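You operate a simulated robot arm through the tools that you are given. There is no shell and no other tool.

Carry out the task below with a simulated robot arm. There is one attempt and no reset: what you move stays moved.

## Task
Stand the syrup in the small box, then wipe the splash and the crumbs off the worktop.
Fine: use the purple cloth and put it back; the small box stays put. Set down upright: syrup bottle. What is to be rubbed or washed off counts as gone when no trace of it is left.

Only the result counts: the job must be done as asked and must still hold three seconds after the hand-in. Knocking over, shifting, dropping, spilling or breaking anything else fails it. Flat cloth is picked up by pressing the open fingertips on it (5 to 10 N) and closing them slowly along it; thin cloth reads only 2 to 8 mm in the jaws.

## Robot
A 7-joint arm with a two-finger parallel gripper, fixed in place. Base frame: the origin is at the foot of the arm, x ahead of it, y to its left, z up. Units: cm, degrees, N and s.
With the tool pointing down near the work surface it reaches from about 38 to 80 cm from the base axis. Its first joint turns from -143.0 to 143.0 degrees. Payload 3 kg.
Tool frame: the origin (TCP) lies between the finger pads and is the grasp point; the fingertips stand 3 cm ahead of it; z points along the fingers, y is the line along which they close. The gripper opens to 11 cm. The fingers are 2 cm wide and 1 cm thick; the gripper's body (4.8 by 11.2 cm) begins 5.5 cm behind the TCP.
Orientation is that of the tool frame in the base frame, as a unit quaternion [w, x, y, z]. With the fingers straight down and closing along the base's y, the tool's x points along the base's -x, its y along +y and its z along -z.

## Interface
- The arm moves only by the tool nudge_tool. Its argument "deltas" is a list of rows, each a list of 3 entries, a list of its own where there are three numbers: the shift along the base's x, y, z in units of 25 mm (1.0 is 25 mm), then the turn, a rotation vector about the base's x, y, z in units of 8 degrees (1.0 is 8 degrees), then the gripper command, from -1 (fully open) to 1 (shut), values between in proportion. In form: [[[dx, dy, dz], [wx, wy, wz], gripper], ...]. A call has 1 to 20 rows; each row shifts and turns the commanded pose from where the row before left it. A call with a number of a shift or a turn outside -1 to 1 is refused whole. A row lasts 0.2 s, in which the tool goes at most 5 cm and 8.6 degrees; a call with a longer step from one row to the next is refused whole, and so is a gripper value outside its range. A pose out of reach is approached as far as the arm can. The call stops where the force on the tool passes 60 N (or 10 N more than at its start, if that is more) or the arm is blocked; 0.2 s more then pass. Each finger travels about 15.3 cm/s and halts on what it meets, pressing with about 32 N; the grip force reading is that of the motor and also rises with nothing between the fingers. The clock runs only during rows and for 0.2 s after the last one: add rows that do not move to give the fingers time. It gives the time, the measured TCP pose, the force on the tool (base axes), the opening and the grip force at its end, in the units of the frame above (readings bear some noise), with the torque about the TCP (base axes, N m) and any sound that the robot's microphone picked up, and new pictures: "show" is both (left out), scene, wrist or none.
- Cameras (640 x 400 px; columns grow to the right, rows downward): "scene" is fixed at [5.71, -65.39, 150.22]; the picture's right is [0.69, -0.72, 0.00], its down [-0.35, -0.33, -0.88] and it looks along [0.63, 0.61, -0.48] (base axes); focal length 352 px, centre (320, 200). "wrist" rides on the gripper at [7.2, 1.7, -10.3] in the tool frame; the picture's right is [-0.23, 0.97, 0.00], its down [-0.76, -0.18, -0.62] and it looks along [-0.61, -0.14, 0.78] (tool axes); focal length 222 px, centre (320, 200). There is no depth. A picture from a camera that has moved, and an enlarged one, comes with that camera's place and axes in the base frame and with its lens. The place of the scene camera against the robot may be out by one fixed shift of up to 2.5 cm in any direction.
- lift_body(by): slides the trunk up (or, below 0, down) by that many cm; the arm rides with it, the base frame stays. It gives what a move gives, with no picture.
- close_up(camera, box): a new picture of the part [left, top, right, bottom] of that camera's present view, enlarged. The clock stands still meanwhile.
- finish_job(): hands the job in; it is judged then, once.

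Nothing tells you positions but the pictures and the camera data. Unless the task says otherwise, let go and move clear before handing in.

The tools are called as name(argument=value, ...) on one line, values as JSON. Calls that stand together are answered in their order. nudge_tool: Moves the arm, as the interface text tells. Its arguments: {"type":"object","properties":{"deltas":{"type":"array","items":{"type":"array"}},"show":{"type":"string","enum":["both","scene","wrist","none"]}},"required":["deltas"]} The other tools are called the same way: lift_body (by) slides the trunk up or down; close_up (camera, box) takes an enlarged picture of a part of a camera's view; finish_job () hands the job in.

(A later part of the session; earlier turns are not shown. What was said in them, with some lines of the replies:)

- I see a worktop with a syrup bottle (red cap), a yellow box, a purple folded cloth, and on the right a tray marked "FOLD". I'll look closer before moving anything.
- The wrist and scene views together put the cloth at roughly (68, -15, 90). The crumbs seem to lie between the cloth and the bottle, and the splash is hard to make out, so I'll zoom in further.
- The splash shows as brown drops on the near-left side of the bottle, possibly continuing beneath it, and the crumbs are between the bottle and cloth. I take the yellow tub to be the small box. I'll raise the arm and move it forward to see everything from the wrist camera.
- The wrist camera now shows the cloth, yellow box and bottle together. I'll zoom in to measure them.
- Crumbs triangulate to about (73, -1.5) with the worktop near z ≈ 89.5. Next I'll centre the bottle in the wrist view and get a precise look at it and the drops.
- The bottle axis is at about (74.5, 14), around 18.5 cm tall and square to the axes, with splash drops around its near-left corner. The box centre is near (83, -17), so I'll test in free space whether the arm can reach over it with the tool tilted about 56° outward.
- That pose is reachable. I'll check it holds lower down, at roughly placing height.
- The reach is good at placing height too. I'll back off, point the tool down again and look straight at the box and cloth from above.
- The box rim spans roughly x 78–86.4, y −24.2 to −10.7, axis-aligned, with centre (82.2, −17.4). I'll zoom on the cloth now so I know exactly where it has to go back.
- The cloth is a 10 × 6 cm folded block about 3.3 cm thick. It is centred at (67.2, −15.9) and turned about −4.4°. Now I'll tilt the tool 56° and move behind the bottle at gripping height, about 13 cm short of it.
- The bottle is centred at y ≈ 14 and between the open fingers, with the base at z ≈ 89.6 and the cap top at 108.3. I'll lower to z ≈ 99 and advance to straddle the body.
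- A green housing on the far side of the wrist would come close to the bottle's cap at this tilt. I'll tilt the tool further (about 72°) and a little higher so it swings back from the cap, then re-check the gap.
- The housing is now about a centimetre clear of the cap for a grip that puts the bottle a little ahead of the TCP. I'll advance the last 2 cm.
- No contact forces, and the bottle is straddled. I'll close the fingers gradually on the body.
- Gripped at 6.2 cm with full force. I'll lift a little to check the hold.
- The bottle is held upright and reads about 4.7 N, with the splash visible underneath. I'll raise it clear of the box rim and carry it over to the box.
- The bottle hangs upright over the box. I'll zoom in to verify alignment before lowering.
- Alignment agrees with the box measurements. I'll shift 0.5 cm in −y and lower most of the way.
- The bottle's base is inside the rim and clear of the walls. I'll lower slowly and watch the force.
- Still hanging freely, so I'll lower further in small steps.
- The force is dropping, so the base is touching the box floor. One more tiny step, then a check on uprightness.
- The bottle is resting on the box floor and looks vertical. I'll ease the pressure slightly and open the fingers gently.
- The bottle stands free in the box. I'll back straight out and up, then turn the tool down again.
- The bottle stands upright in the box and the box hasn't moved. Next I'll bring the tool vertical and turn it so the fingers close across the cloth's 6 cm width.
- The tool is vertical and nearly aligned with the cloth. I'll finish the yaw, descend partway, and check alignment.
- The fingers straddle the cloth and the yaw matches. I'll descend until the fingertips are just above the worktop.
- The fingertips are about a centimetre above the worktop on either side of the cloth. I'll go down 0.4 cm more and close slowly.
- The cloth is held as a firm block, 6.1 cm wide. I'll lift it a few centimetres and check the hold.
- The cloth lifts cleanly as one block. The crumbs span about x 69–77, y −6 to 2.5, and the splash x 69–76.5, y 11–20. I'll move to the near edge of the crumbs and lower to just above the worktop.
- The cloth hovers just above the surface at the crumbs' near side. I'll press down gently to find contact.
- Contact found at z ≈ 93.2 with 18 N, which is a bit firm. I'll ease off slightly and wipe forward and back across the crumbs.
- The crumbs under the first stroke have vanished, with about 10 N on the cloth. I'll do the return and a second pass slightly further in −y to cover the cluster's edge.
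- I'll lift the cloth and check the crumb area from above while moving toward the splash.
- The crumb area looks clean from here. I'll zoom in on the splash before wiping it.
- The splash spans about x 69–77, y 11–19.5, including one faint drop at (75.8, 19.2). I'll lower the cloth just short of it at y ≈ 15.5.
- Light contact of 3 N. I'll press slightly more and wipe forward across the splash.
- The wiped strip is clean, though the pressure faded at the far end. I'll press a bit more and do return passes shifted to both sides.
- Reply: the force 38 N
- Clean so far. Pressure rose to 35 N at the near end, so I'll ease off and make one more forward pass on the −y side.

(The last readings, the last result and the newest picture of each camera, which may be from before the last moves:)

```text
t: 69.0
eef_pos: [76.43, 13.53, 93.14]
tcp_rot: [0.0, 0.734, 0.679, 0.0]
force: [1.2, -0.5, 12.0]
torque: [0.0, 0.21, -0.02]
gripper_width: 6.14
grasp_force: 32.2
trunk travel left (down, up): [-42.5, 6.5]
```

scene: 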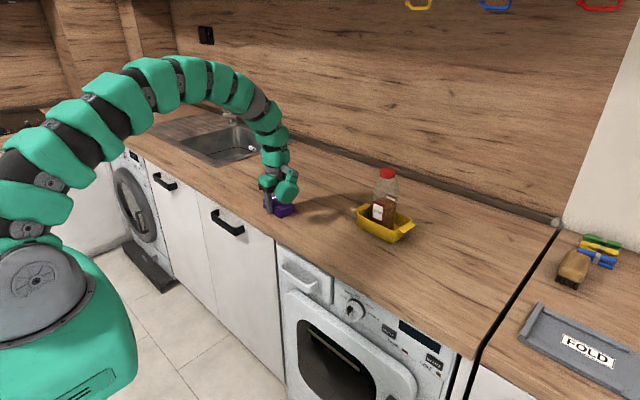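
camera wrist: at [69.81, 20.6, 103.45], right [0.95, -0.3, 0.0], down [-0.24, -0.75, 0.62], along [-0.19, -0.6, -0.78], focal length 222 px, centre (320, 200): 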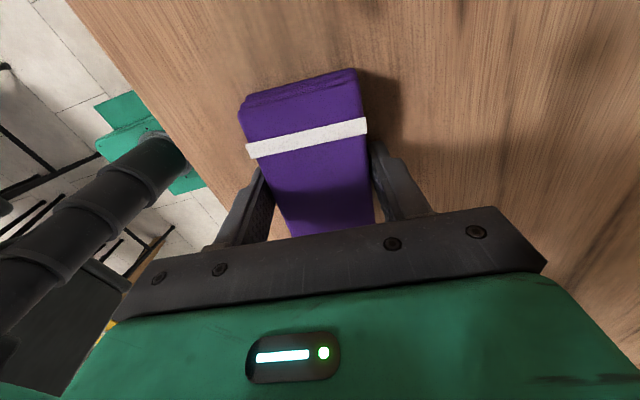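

Good pressure at the far end. I'll sweep sideways there to cover the faint drop, then lift and inspect both areas.

nudge_tool(deltas=[[[0, 0.4, 0], [0, 0, 0], 0.3], [[0, 0.4, 0], [0, 0, 0], 0.3], [[0, 0.4, 0], [0, 0, 0], 0.3], [[0, 0.4, 0], [0, 0, 0], 0.3], [[0, 0.2, 0], [0, 0, 0], 0.3], [[-0.4, 0, 0], [0, 0, 0], 0.3], [[-0.4, 0, 0], [0, 0, 0], 0.3], [[-0.4, 0, 0], [0, 0, 0], 0.3], [[0, 0, 0.3], [0, 0, 0], 0.3], [[0, 0, 0.7], [0, 0, 0], 0.3], [[0, 0, 1], [0, 0, 0], 0.3], [[-0.5, 0, 1], [0, 0, 0], 0.3], [[-1, 0, 1], [0, 0, 0], 0.3], [[-1, 0, 1], [0, 0, 0], 0.3], [[-1, 0, 1], [0, 0, 0], 0.3], [[0, 0, 0], [0, 0, 0], 0.3]], show="both")

close_up(camera="scene", box=[250, 160, 350, 240])

close_up(camera="scene", box=[300, 190, 380, 250])

close_up(camera="wrist", box=[340, 0, 560, 200])

```text
t: 72.4
eef_pos: [64.6, 17.76, 108.26]
tcp_rot: [-0.001, 0.733, 0.68, 0.001]
force: [-0.5, 0.9, -0.7]
torque: [0.01, 0.02, -0.01]
gripper_width: 6.13
grasp_force: 32.6
trunk travel left (down, up): [-42.5, 6.5]
camera wrist: at [66.76, 24.77, 118.72], right [0.95, -0.3, 0.0], down [-0.24, -0.75, 0.62], along [-0.19, -0.59, -0.78], focal length 222 px, centre (320, 200)
```

scene: 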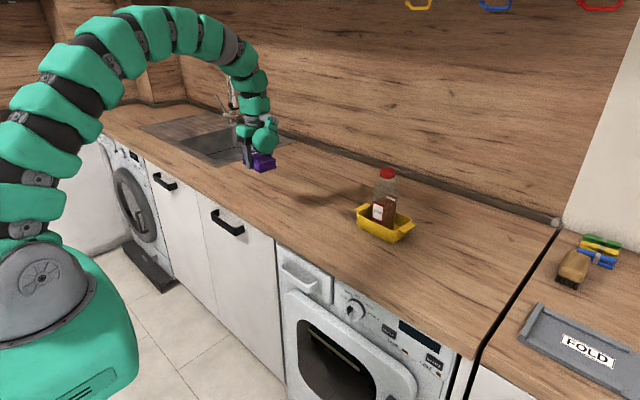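
wrist: 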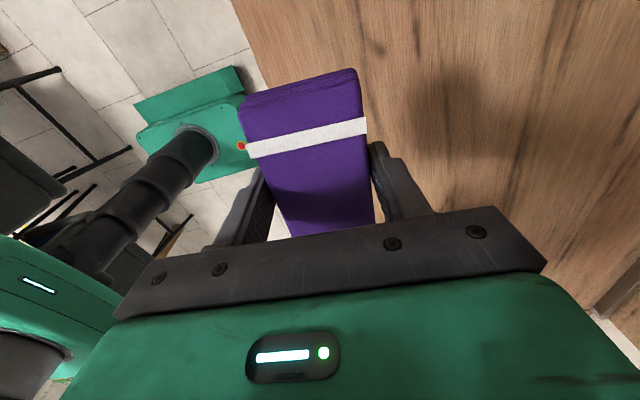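

```text
5.00 times, centred on (300, 200) of scene
camera zoom: at [5.71, -65.39, 150.22], right [0.69, -0.72, 0.0], down [-0.35, -0.33, -0.88], along [0.63, 0.61, -0.48], focal length 1760 px, centre (420, 200)
```

zoom: 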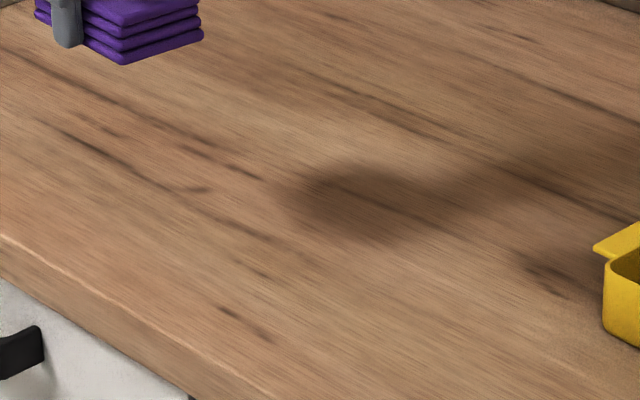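

```text
6.67 times, centred on (340, 220) of scene
camera zoom: at [5.71, -65.39, 150.22], right [0.69, -0.72, 0.0], down [-0.35, -0.33, -0.88], along [0.63, 0.61, -0.48], focal length 2347 px, centre (187, 67)
```

zoom: 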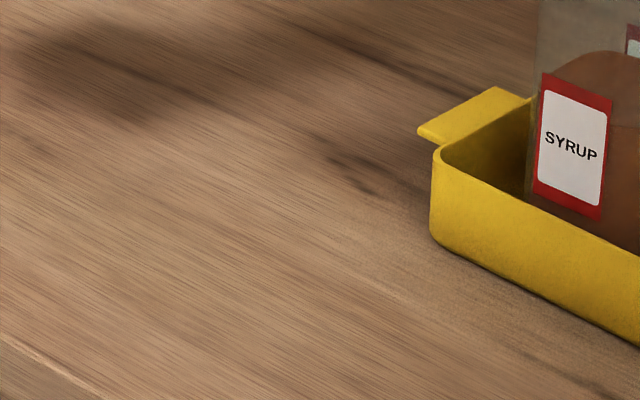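

```text
2.00 times, centred on (450, 100) of wrist
camera zoom: at [66.76, 24.77, 118.72], right [0.95, -0.3, 0.0], down [-0.24, -0.75, 0.62], along [-0.19, -0.59, -0.78], focal length 444 px, centre (60, 400)
```

zoom: 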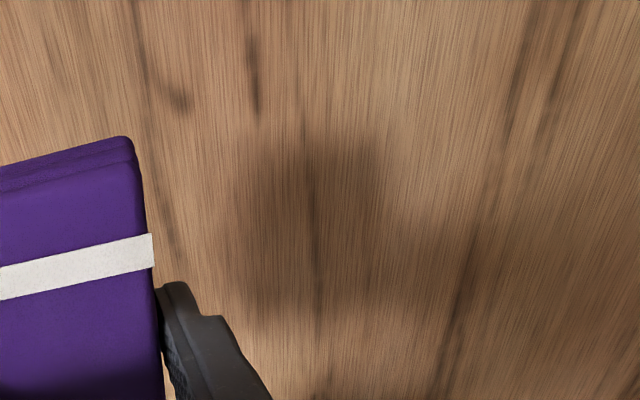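

Both areas look clean in the scene camera. On the way back with the cloth I'll check the crumb area with the wrist camera too.

nudge_tool(deltas=[[[0, -0.5, 0], [0, 0, 0], 0.3], [[0, -1, 0], [0, 0, 0], 0.3], [[0, -1, 0], [0, 0, 0], 0.3], [[0, -1, 0], [0, 0, 0], 0.3], [[0, -1, 0], [0, 0, 0], 0.3], [[0, -1, 0], [0, 0, 0], 0.3], [[0, -0.8, 0], [0, 0, 0], 0.3], [[0, 0, 0], [0, 0, 0], 0.3]], show="both")

close_up(camera="wrist", box=[340, 0, 560, 220])

close_up(camera="scene", box=[240, 160, 320, 220])

```text
t: 74.2
eef_pos: [64.81, 2.32, 107.93]
tcp_rot: [0.0, 0.734, 0.679, 0.0]
force: [-0.1, -0.6, 0.2]
torque: [-0.04, 0.0, 0.01]
gripper_width: 6.13
grasp_force: 31.6
trunk travel left (down, up): [-42.5, 6.5]
camera wrist: at [66.91, 9.35, 118.47], right [0.95, -0.3, 0.0], down [-0.24, -0.75, 0.62], along [-0.19, -0.59, -0.78], focal length 222 px, centre (320, 200)
```

scene: 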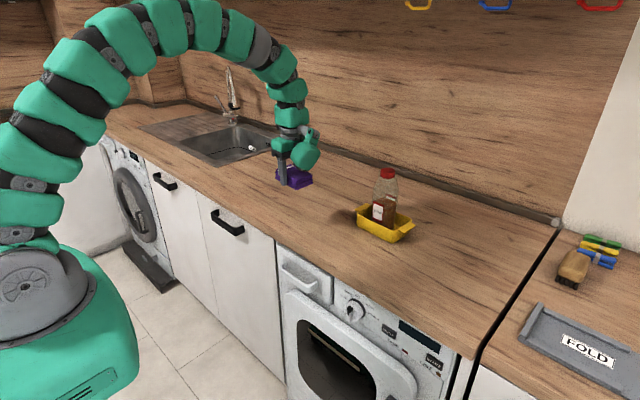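
wrist: 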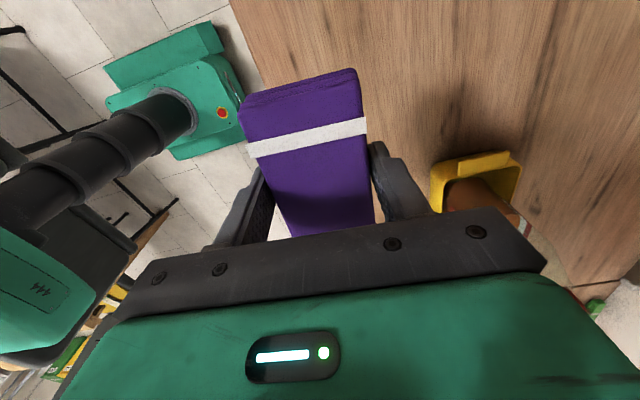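

```text
1.82 times, centred on (450, 110) of wrist
camera zoom: at [66.91, 9.35, 118.47], right [0.95, -0.3, 0.0], down [-0.24, -0.75, 0.62], along [-0.19, -0.59, -0.78], focal length 404 px, centre (84, 364)
```

zoom: 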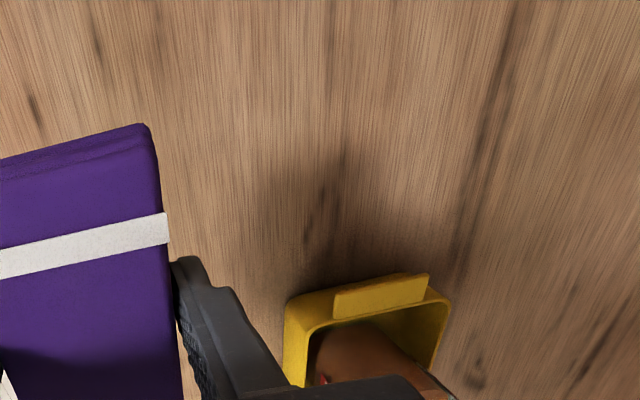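

```text
6.67 times, centred on (280, 190) of scene
camera zoom: at [5.71, -65.39, 150.22], right [0.69, -0.72, 0.0], down [-0.35, -0.33, -0.88], along [0.63, 0.61, -0.48], focal length 2347 px, centre (587, 267)
```

zoom: 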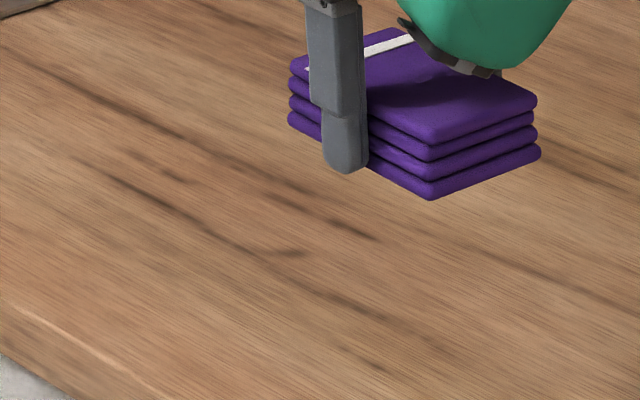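

Both spots are spotless. Now I'll carry the cloth back over its original place.

nudge_tool(deltas=[[[0.1, -0.5, 0], [0, 0, 0], 0.3], [[0.2, -1, 0], [0, 0, 0], 0.3], [[0.2, -1, 0], [0, 0, 0], 0.3], [[0.2, -1, 0], [0, 0, 0], 0.3], [[0.18, -1, 0], [0, 0, 0], 0.3], [[0, -1, 0], [0, 0, 0], 0.3], [[0, -1, 0], [0, 0, 0], 0.3], [[0, -0.83, 0], [0, 0, 0], 0.3], [[0, 0, -1], [0, 0, 0], 0.3], [[0, 0, -1], [0, 0, 0], 0.3], [[0, 0, -1], [0, 0, 0], 0.3], [[0, 0, -1], [0, 0, 0], 0.3], [[0, 0, -0.8], [0, 0, 0], 0.3], [[0, 0, -0.4], [0, 0, 0], 0.3], [[0, 0, -0.2], [0, 0, 0], 0.3], [[0, 0, 0], [0, 0, 0], 0.3]], show="both")

close_up(camera="wrist", box=[220, 60, 440, 260])

close_up(camera="scene", box=[300, 190, 428, 270])

```text
t: 77.6
eef_pos: [66.88, -16.04, 94.48]
tcp_rot: [0.0, 0.734, 0.679, -0.001]
force: [-0.5, 0.2, -0.6]
torque: [0.01, -0.01, 0.03]
gripper_width: 6.11
grasp_force: 31.1
trunk travel left (down, up): [-42.5, 6.5]
camera wrist: at [69.08, -9.02, 104.88], right [0.95, -0.3, 0.0], down [-0.24, -0.75, 0.62], along [-0.19, -0.59, -0.78], focal length 222 px, centre (320, 200)
```

scene: 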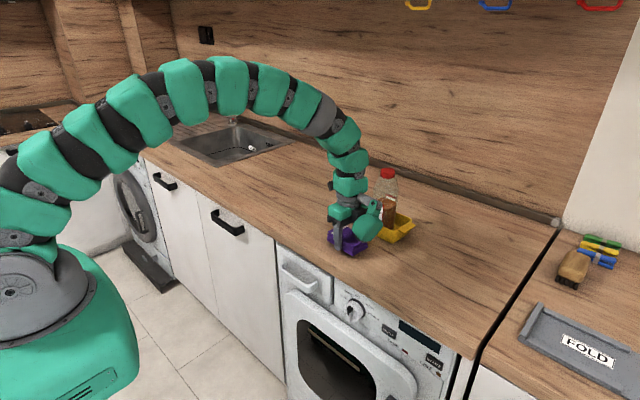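
wrist: 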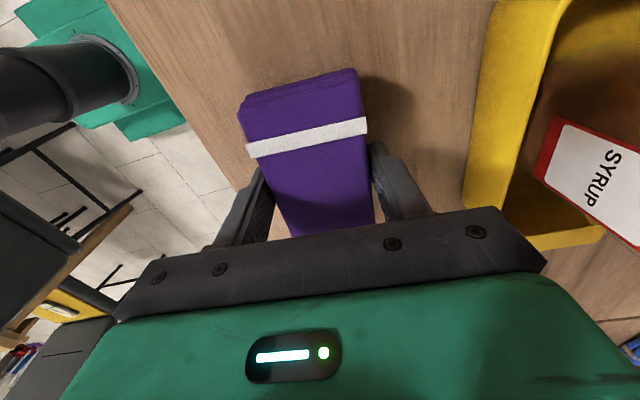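

```text
2.00 times, centred on (330, 160) of wrist
camera zoom: at [69.08, -9.02, 104.88], right [0.95, -0.3, 0.0], down [-0.24, -0.75, 0.62], along [-0.19, -0.59, -0.78], focal length 444 px, centre (300, 280)
```

zoom: 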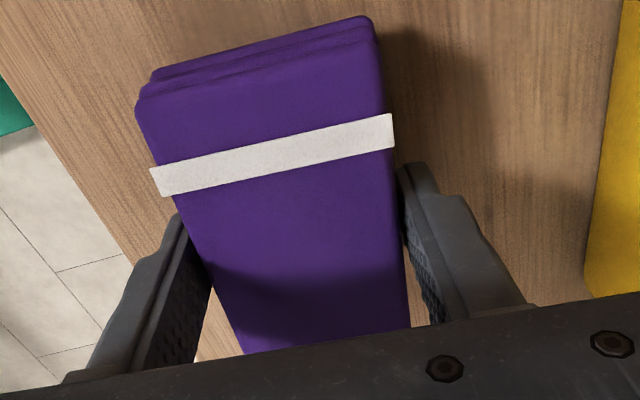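

```text
5.00 times, centred on (364, 230) of scene
camera zoom: at [5.71, -65.39, 150.22], right [0.69, -0.72, 0.0], down [-0.35, -0.33, -0.88], along [0.63, 0.61, -0.48], focal length 1760 px, centre (100, 50)
```

zoom: 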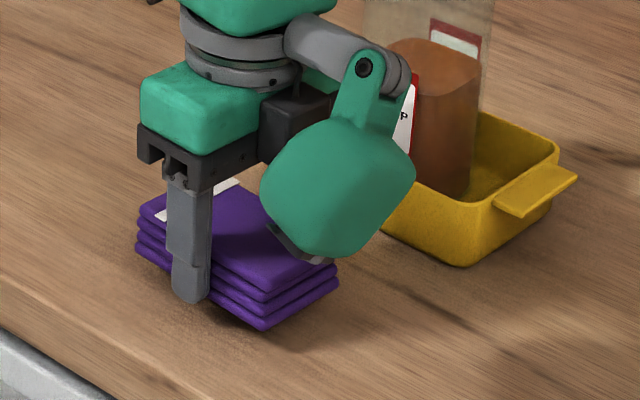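

The cloth lines up with its original outline. I'll lower it to the surface.

nudge_tool(deltas=[[[0, 0, -0.25], [0, 0, 0], 0.3], [[0, 0, -0.15], [0, 0, 0], 0.3], [[0, 0, -0.08], [0, 0, 0], 0.3], [[0, 0, 0], [0, 0, 0], 0.3]], show="none")

```text
t: 78.6
eef_pos: [66.92, -15.99, 93.23]
tcp_rot: [-0.001, 0.734, 0.679, -0.001]
force: [0.4, 0.0, -0.4]
torque: [-0.03, -0.01, -0.01]
gripper_width: 6.13
grasp_force: 32.0
trunk travel left (down, up): [-42.5, 6.5]
```

nudge_tool(deltas=[[[0, 0, -0.04], [0, 0, 0], 0.3], [[0, 0, 0], [0, 0, 0], 0.3]], show="none")

```text
t: 79.2
eef_pos: [66.71, -15.9, 93.04]
tcp_rot: [-0.001, 0.734, 0.679, 0.0]
force: [0.2, -0.1, -0.5]
torque: [0.02, 0.06, 0.02]
gripper_width: 6.08
grasp_force: 32.2
trunk travel left (down, up): [-42.5, 6.5]
```

nudge_tool(deltas=[[[0, 0, -0.03], [0, 0, 0], 0.3], [[0, 0, 0], [0, 0, 0], 0.3]], show="none")

```text
t: 79.8
eef_pos: [66.85, -16.12, 92.92]
tcp_rot: [-0.001, 0.734, 0.679, 0.001]
force: [-0.4, 0.3, 0.3]
torque: [-0.02, 0.0, 0.0]
gripper_width: 6.11
grasp_force: 32.0
trunk travel left (down, up): [-42.5, 6.5]
```

nudge_tool(deltas=[[[0, 0, -0.03], [0, 0, 0], 0.3], [[0, 0, 0], [0, 0, 0], 0.3]], show="none")

```text
t: 80.4
eef_pos: [66.82, -16.11, 93.11]
tcp_rot: [0.0, 0.734, 0.679, 0.0]
force: [-0.1, -0.1, 2.0]
torque: [0.09, -0.06, 0.01]
gripper_width: 6.16
grasp_force: 32.1
trunk travel left (down, up): [-42.5, 6.5]
```

Contact at 2 N, so the cloth is down. I'll open the fingers gently and rise straight up.

nudge_tool(deltas=[[[0, 0, 0], [0, 0, 0], 0], [[0, 0, 0], [0, 0, 0], -0.1], [[0, 0, 0], [0, 0, 0], -0.15], [[0, 0, 0], [0, 0, 0], -0.25], [[0, 0, 0], [0, 0, 0], -0.4], [[0, 0, 0], [0, 0, 0], -0.6], [[0, 0, 0], [0, 0, 0], -0.8], [[0, 0, 0], [0, 0, 0], -0.8], [[0, 0, 0.5], [0, 0, 0], -0.8], [[0, 0, 1], [0, 0, 0], -0.8], [[0, 0, 1], [0, 0, 0], -0.8], [[0, 0, 1], [0, 0, 0], -0.8], [[0, 0, 1], [0, 0, 0], -0.8], [[0, 0, 1], [0, 0, 0], -0.8], [[0, 0, 0], [0, 0, 0], -0.8]], show="both")

close_up(camera="wrist", box=[220, 40, 440, 260])

close_up(camera="scene", box=[300, 190, 428, 270])

```text
t: 83.6
eef_pos: [66.88, -16.09, 106.75]
tcp_rot: [-0.001, 0.734, 0.679, 0.0]
force: [0.1, -0.8, 0.1]
torque: [-0.01, 0.0, 0.01]
gripper_width: 9.92
grasp_force: 0.0
trunk travel left (down, up): [-42.5, 6.5]
camera wrist: at [69.02, -9.13, 117.16], right [0.95, -0.3, 0.0], down [-0.23, -0.75, 0.62], along [-0.19, -0.59, -0.78], focal length 222 px, centre (320, 200)
```

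scene: 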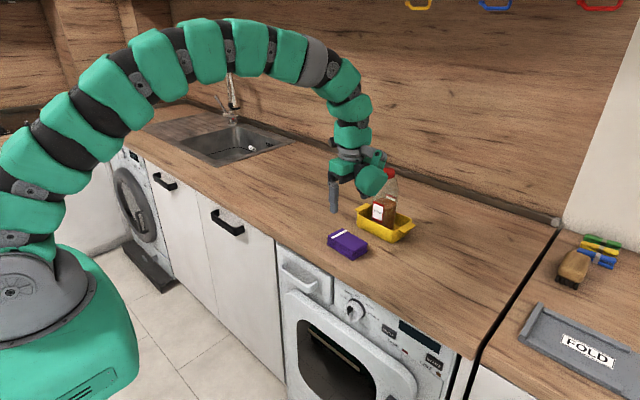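
wrist: 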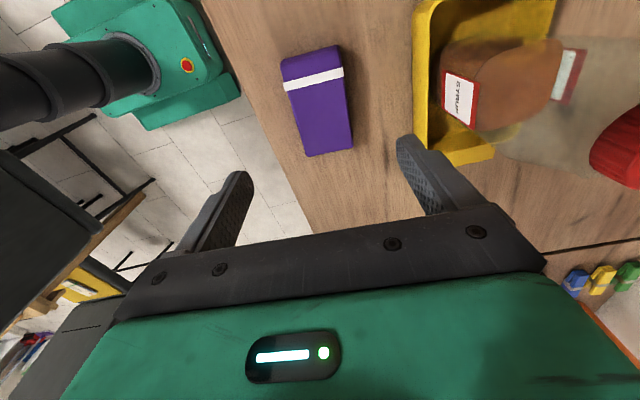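

```text
1.82 times, centred on (330, 150) of wrist
camera zoom: at [69.02, -9.13, 117.16], right [0.95, -0.3, 0.0], down [-0.23, -0.75, 0.62], along [-0.19, -0.59, -0.78], focal length 404 px, centre (302, 291)
```

zoom: 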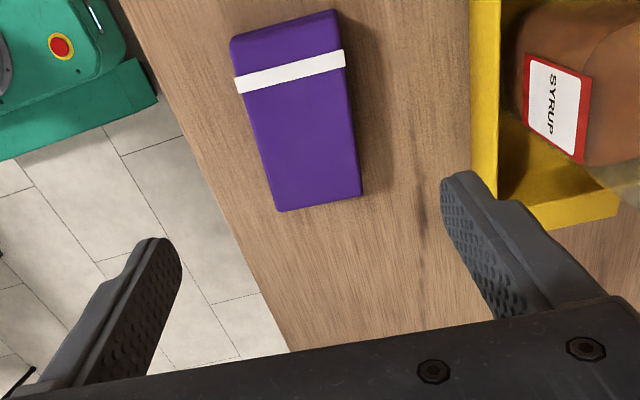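

```text
5.00 times, centred on (364, 230) of scene
camera zoom: at [5.71, -65.39, 150.22], right [0.69, -0.72, 0.0], down [-0.35, -0.33, -0.88], along [0.63, 0.61, -0.48], focal length 1760 px, centre (100, 50)
```

zoom: 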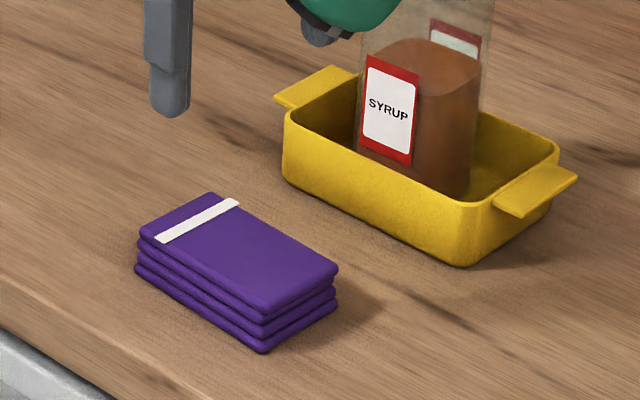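

The cloth sits exactly where it started, the box hasn't shifted, and the bottle stands upright inside. I'll retract the arm clear and do a final inspection.

nudge_tool(deltas=[[[0, 0, 1], [0, 0, 0], -0.8], [[0, 0, 1], [0, 0, 0], -0.8], [[0, 0, 1], [0, 0, 0], -0.8], [[0, 0, 1], [0, 0, 0], -0.8], [[0, 0, 1], [0, 0, 0], -0.8], [[-1, 0.3, 0.5], [0, 0, 0], -0.8], [[-1, 0.3, 0], [0, 0, 0], -0.8], [[-1, 0.3, 0], [0, 0, 0], -0.8], [[-1, 0.3, 0], [0, 0, 0], -0.8], [[-1, 0, 0], [0, 0, 0], -0.8], [[0, 0, 0], [0, 0, 0], -0.8]], show="both")

close_up(camera="scene", box=[255, 160, 355, 230])

close_up(camera="scene", box=[310, 150, 440, 270])

close_up(camera="scene", box=[120, 80, 340, 220])

close_up(camera="scene", box=[380, 180, 560, 340])

```text
t: 86.0
eef_pos: [54.48, -12.95, 120.61]
tcp_rot: [-0.001, 0.734, 0.679, 0.0]
force: [-0.7, -0.2, -0.5]
torque: [-0.01, -0.01, 0.02]
gripper_width: 9.89
grasp_force: 0.0
trunk travel left (down, up): [-42.5, 6.5]
camera wrist: at [56.64, -6.01, 131.06], right [0.95, -0.3, 0.0], down [-0.24, -0.75, 0.62], along [-0.19, -0.59, -0.78], focal length 222 px, centre (320, 200)
```

scene: 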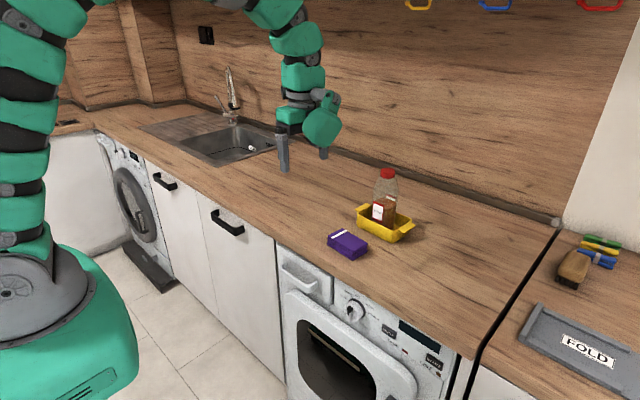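
wrist: 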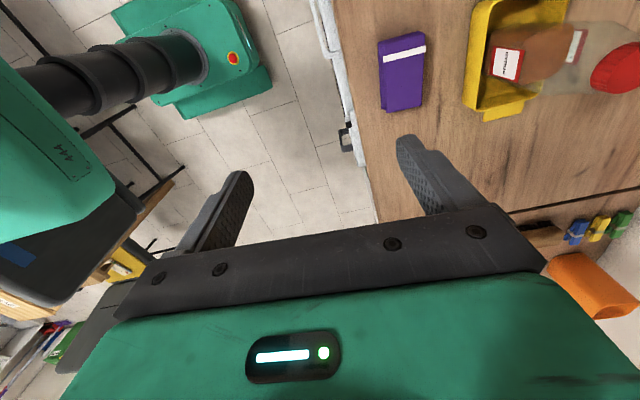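

```text
5.71 times, centred on (305, 195) of scene
camera zoom: at [5.71, -65.39, 150.22], right [0.69, -0.72, 0.0], down [-0.35, -0.33, -0.88], along [0.63, 0.61, -0.48], focal length 2012 px, centre (406, 229)
```

zoom: 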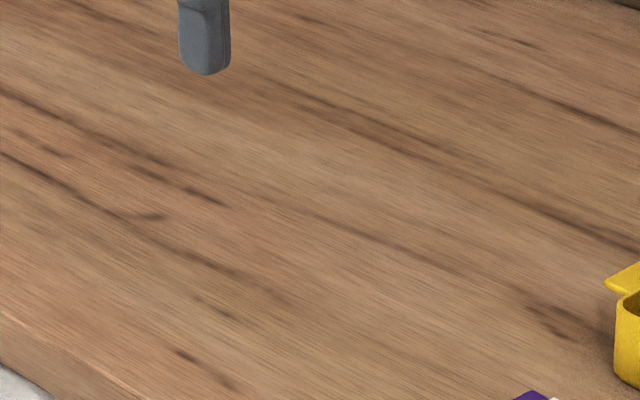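

```text
3.33 times, centred on (375, 210) of scene
camera zoom: at [5.71, -65.39, 150.22], right [0.69, -0.72, 0.0], down [-0.35, -0.33, -0.88], along [0.63, 0.61, -0.48], focal length 1173 px, centre (137, 167)
```

zoom: 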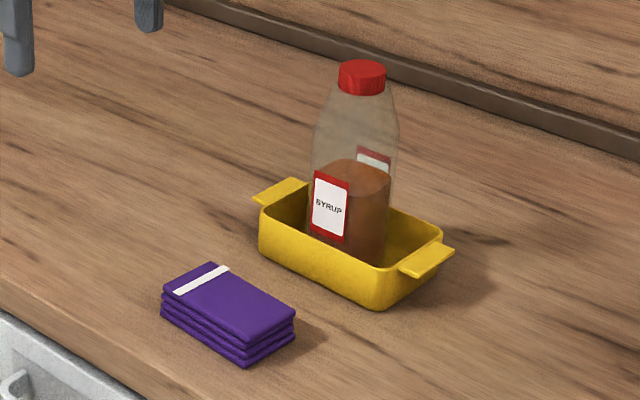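

```text
2.86 times, centred on (230, 150) of scene
camera zoom: at [5.71, -65.39, 150.22], right [0.69, -0.72, 0.0], down [-0.35, -0.33, -0.88], along [0.63, 0.61, -0.48], focal length 1006 px, centre (577, 343)
```

zoom: 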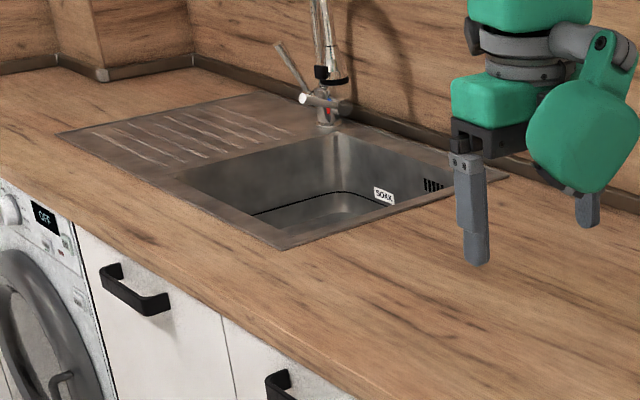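

```text
2.50 times, centred on (470, 260) of scene
camera zoom: at [5.71, -65.39, 150.22], right [0.69, -0.72, 0.0], down [-0.35, -0.33, -0.88], along [0.63, 0.61, -0.48], focal length 880 px, centre (-55, 50)
```

zoom: 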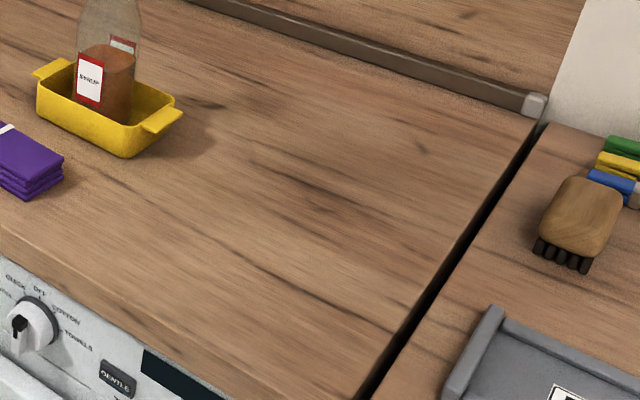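

Everything looks right. For certainty, I'll take one close wrist look at the wiped areas before handing in.

nudge_tool(deltas=[[[0.4, 1, 0], [0, 0, 0], -0.8], [[0.4, 1, 0], [0, 0, 0], -0.8], [[0.4, 1, 0], [0, 0, 0], -0.8], [[0.4, 1, 0], [0, 0, 0], -0.8], [[0.4, 1, 0], [0, 0, 0], -0.8], [[0.4, 1, 0], [0, 0, 0], -0.8], [[0.4, 1, 0], [0, 0, 0], -0.8], [[0.4, 1, 0], [0, 0, 0], -0.8], [[0.4, 1, 0], [0, 0, 0], -0.8], [[0.4, 1, -0.5], [0, 0, 0], -0.8], [[0.4, 1, -0.5], [0, 0, 0], -0.8], [[0.4, 1, -1], [0, 0, 0], -0.8], [[0.4, 0.8, -1], [0, 0, 0], -0.8], [[0, 0, 0], [0, 0, 0], -0.8]], show="wrist")

close_up(camera="wrist", box=[220, 0, 480, 230])

```text
t: 89.0
eef_pos: [67.37, 18.96, 113.1]
tcp_rot: [-0.001, 0.734, 0.679, 0.0]
force: [0.3, -0.2, 0.0]
torque: [-0.02, -0.02, -0.04]
gripper_width: 9.91
grasp_force: 0.0
trunk travel left (down, up): [-42.5, 6.5]
camera wrist: at [69.63, 25.89, 123.46], right [0.95, -0.3, 0.0], down [-0.24, -0.75, 0.62], along [-0.19, -0.59, -0.78], focal length 222 px, centre (320, 200)
```

wrist: 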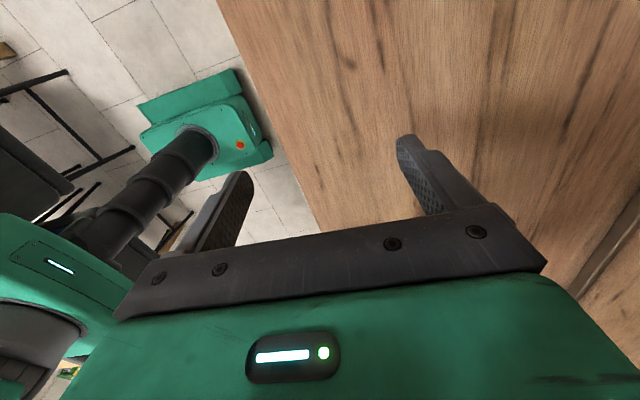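

```text
1.74 times, centred on (350, 115) of wrist
camera zoom: at [69.63, 25.89, 123.46], right [0.95, -0.3, 0.0], down [-0.24, -0.75, 0.62], along [-0.19, -0.59, -0.78], focal length 386 px, centre (268, 348)
```

zoom: 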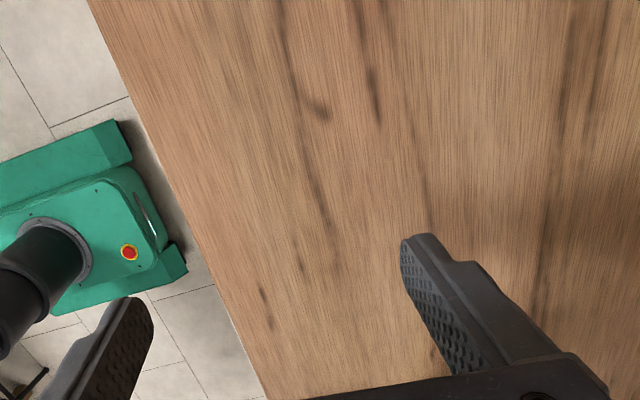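

Only wood grain is left where the splash and crumbs were. The bottle is upright in the unmoved box, the cloth is back in its place, and the arm is clear. Handing in.

finish_job()

```text
The job is handed in.
```

The job is handed in; no verdict came back with it.

- **Syrup:** the bottle stands upright in the yellow tub, which I took to be the small box. The tub did not move.
- **Splash and crumbs:** I wiped both with the purple cloth. In the final pictures only wood grain shows where they were.
- **Cloth:** it is back on its original spot, and its outline matches the starting picture.

The gripper is open, empty and clear of everything. Nothing else on the worktop was touched.
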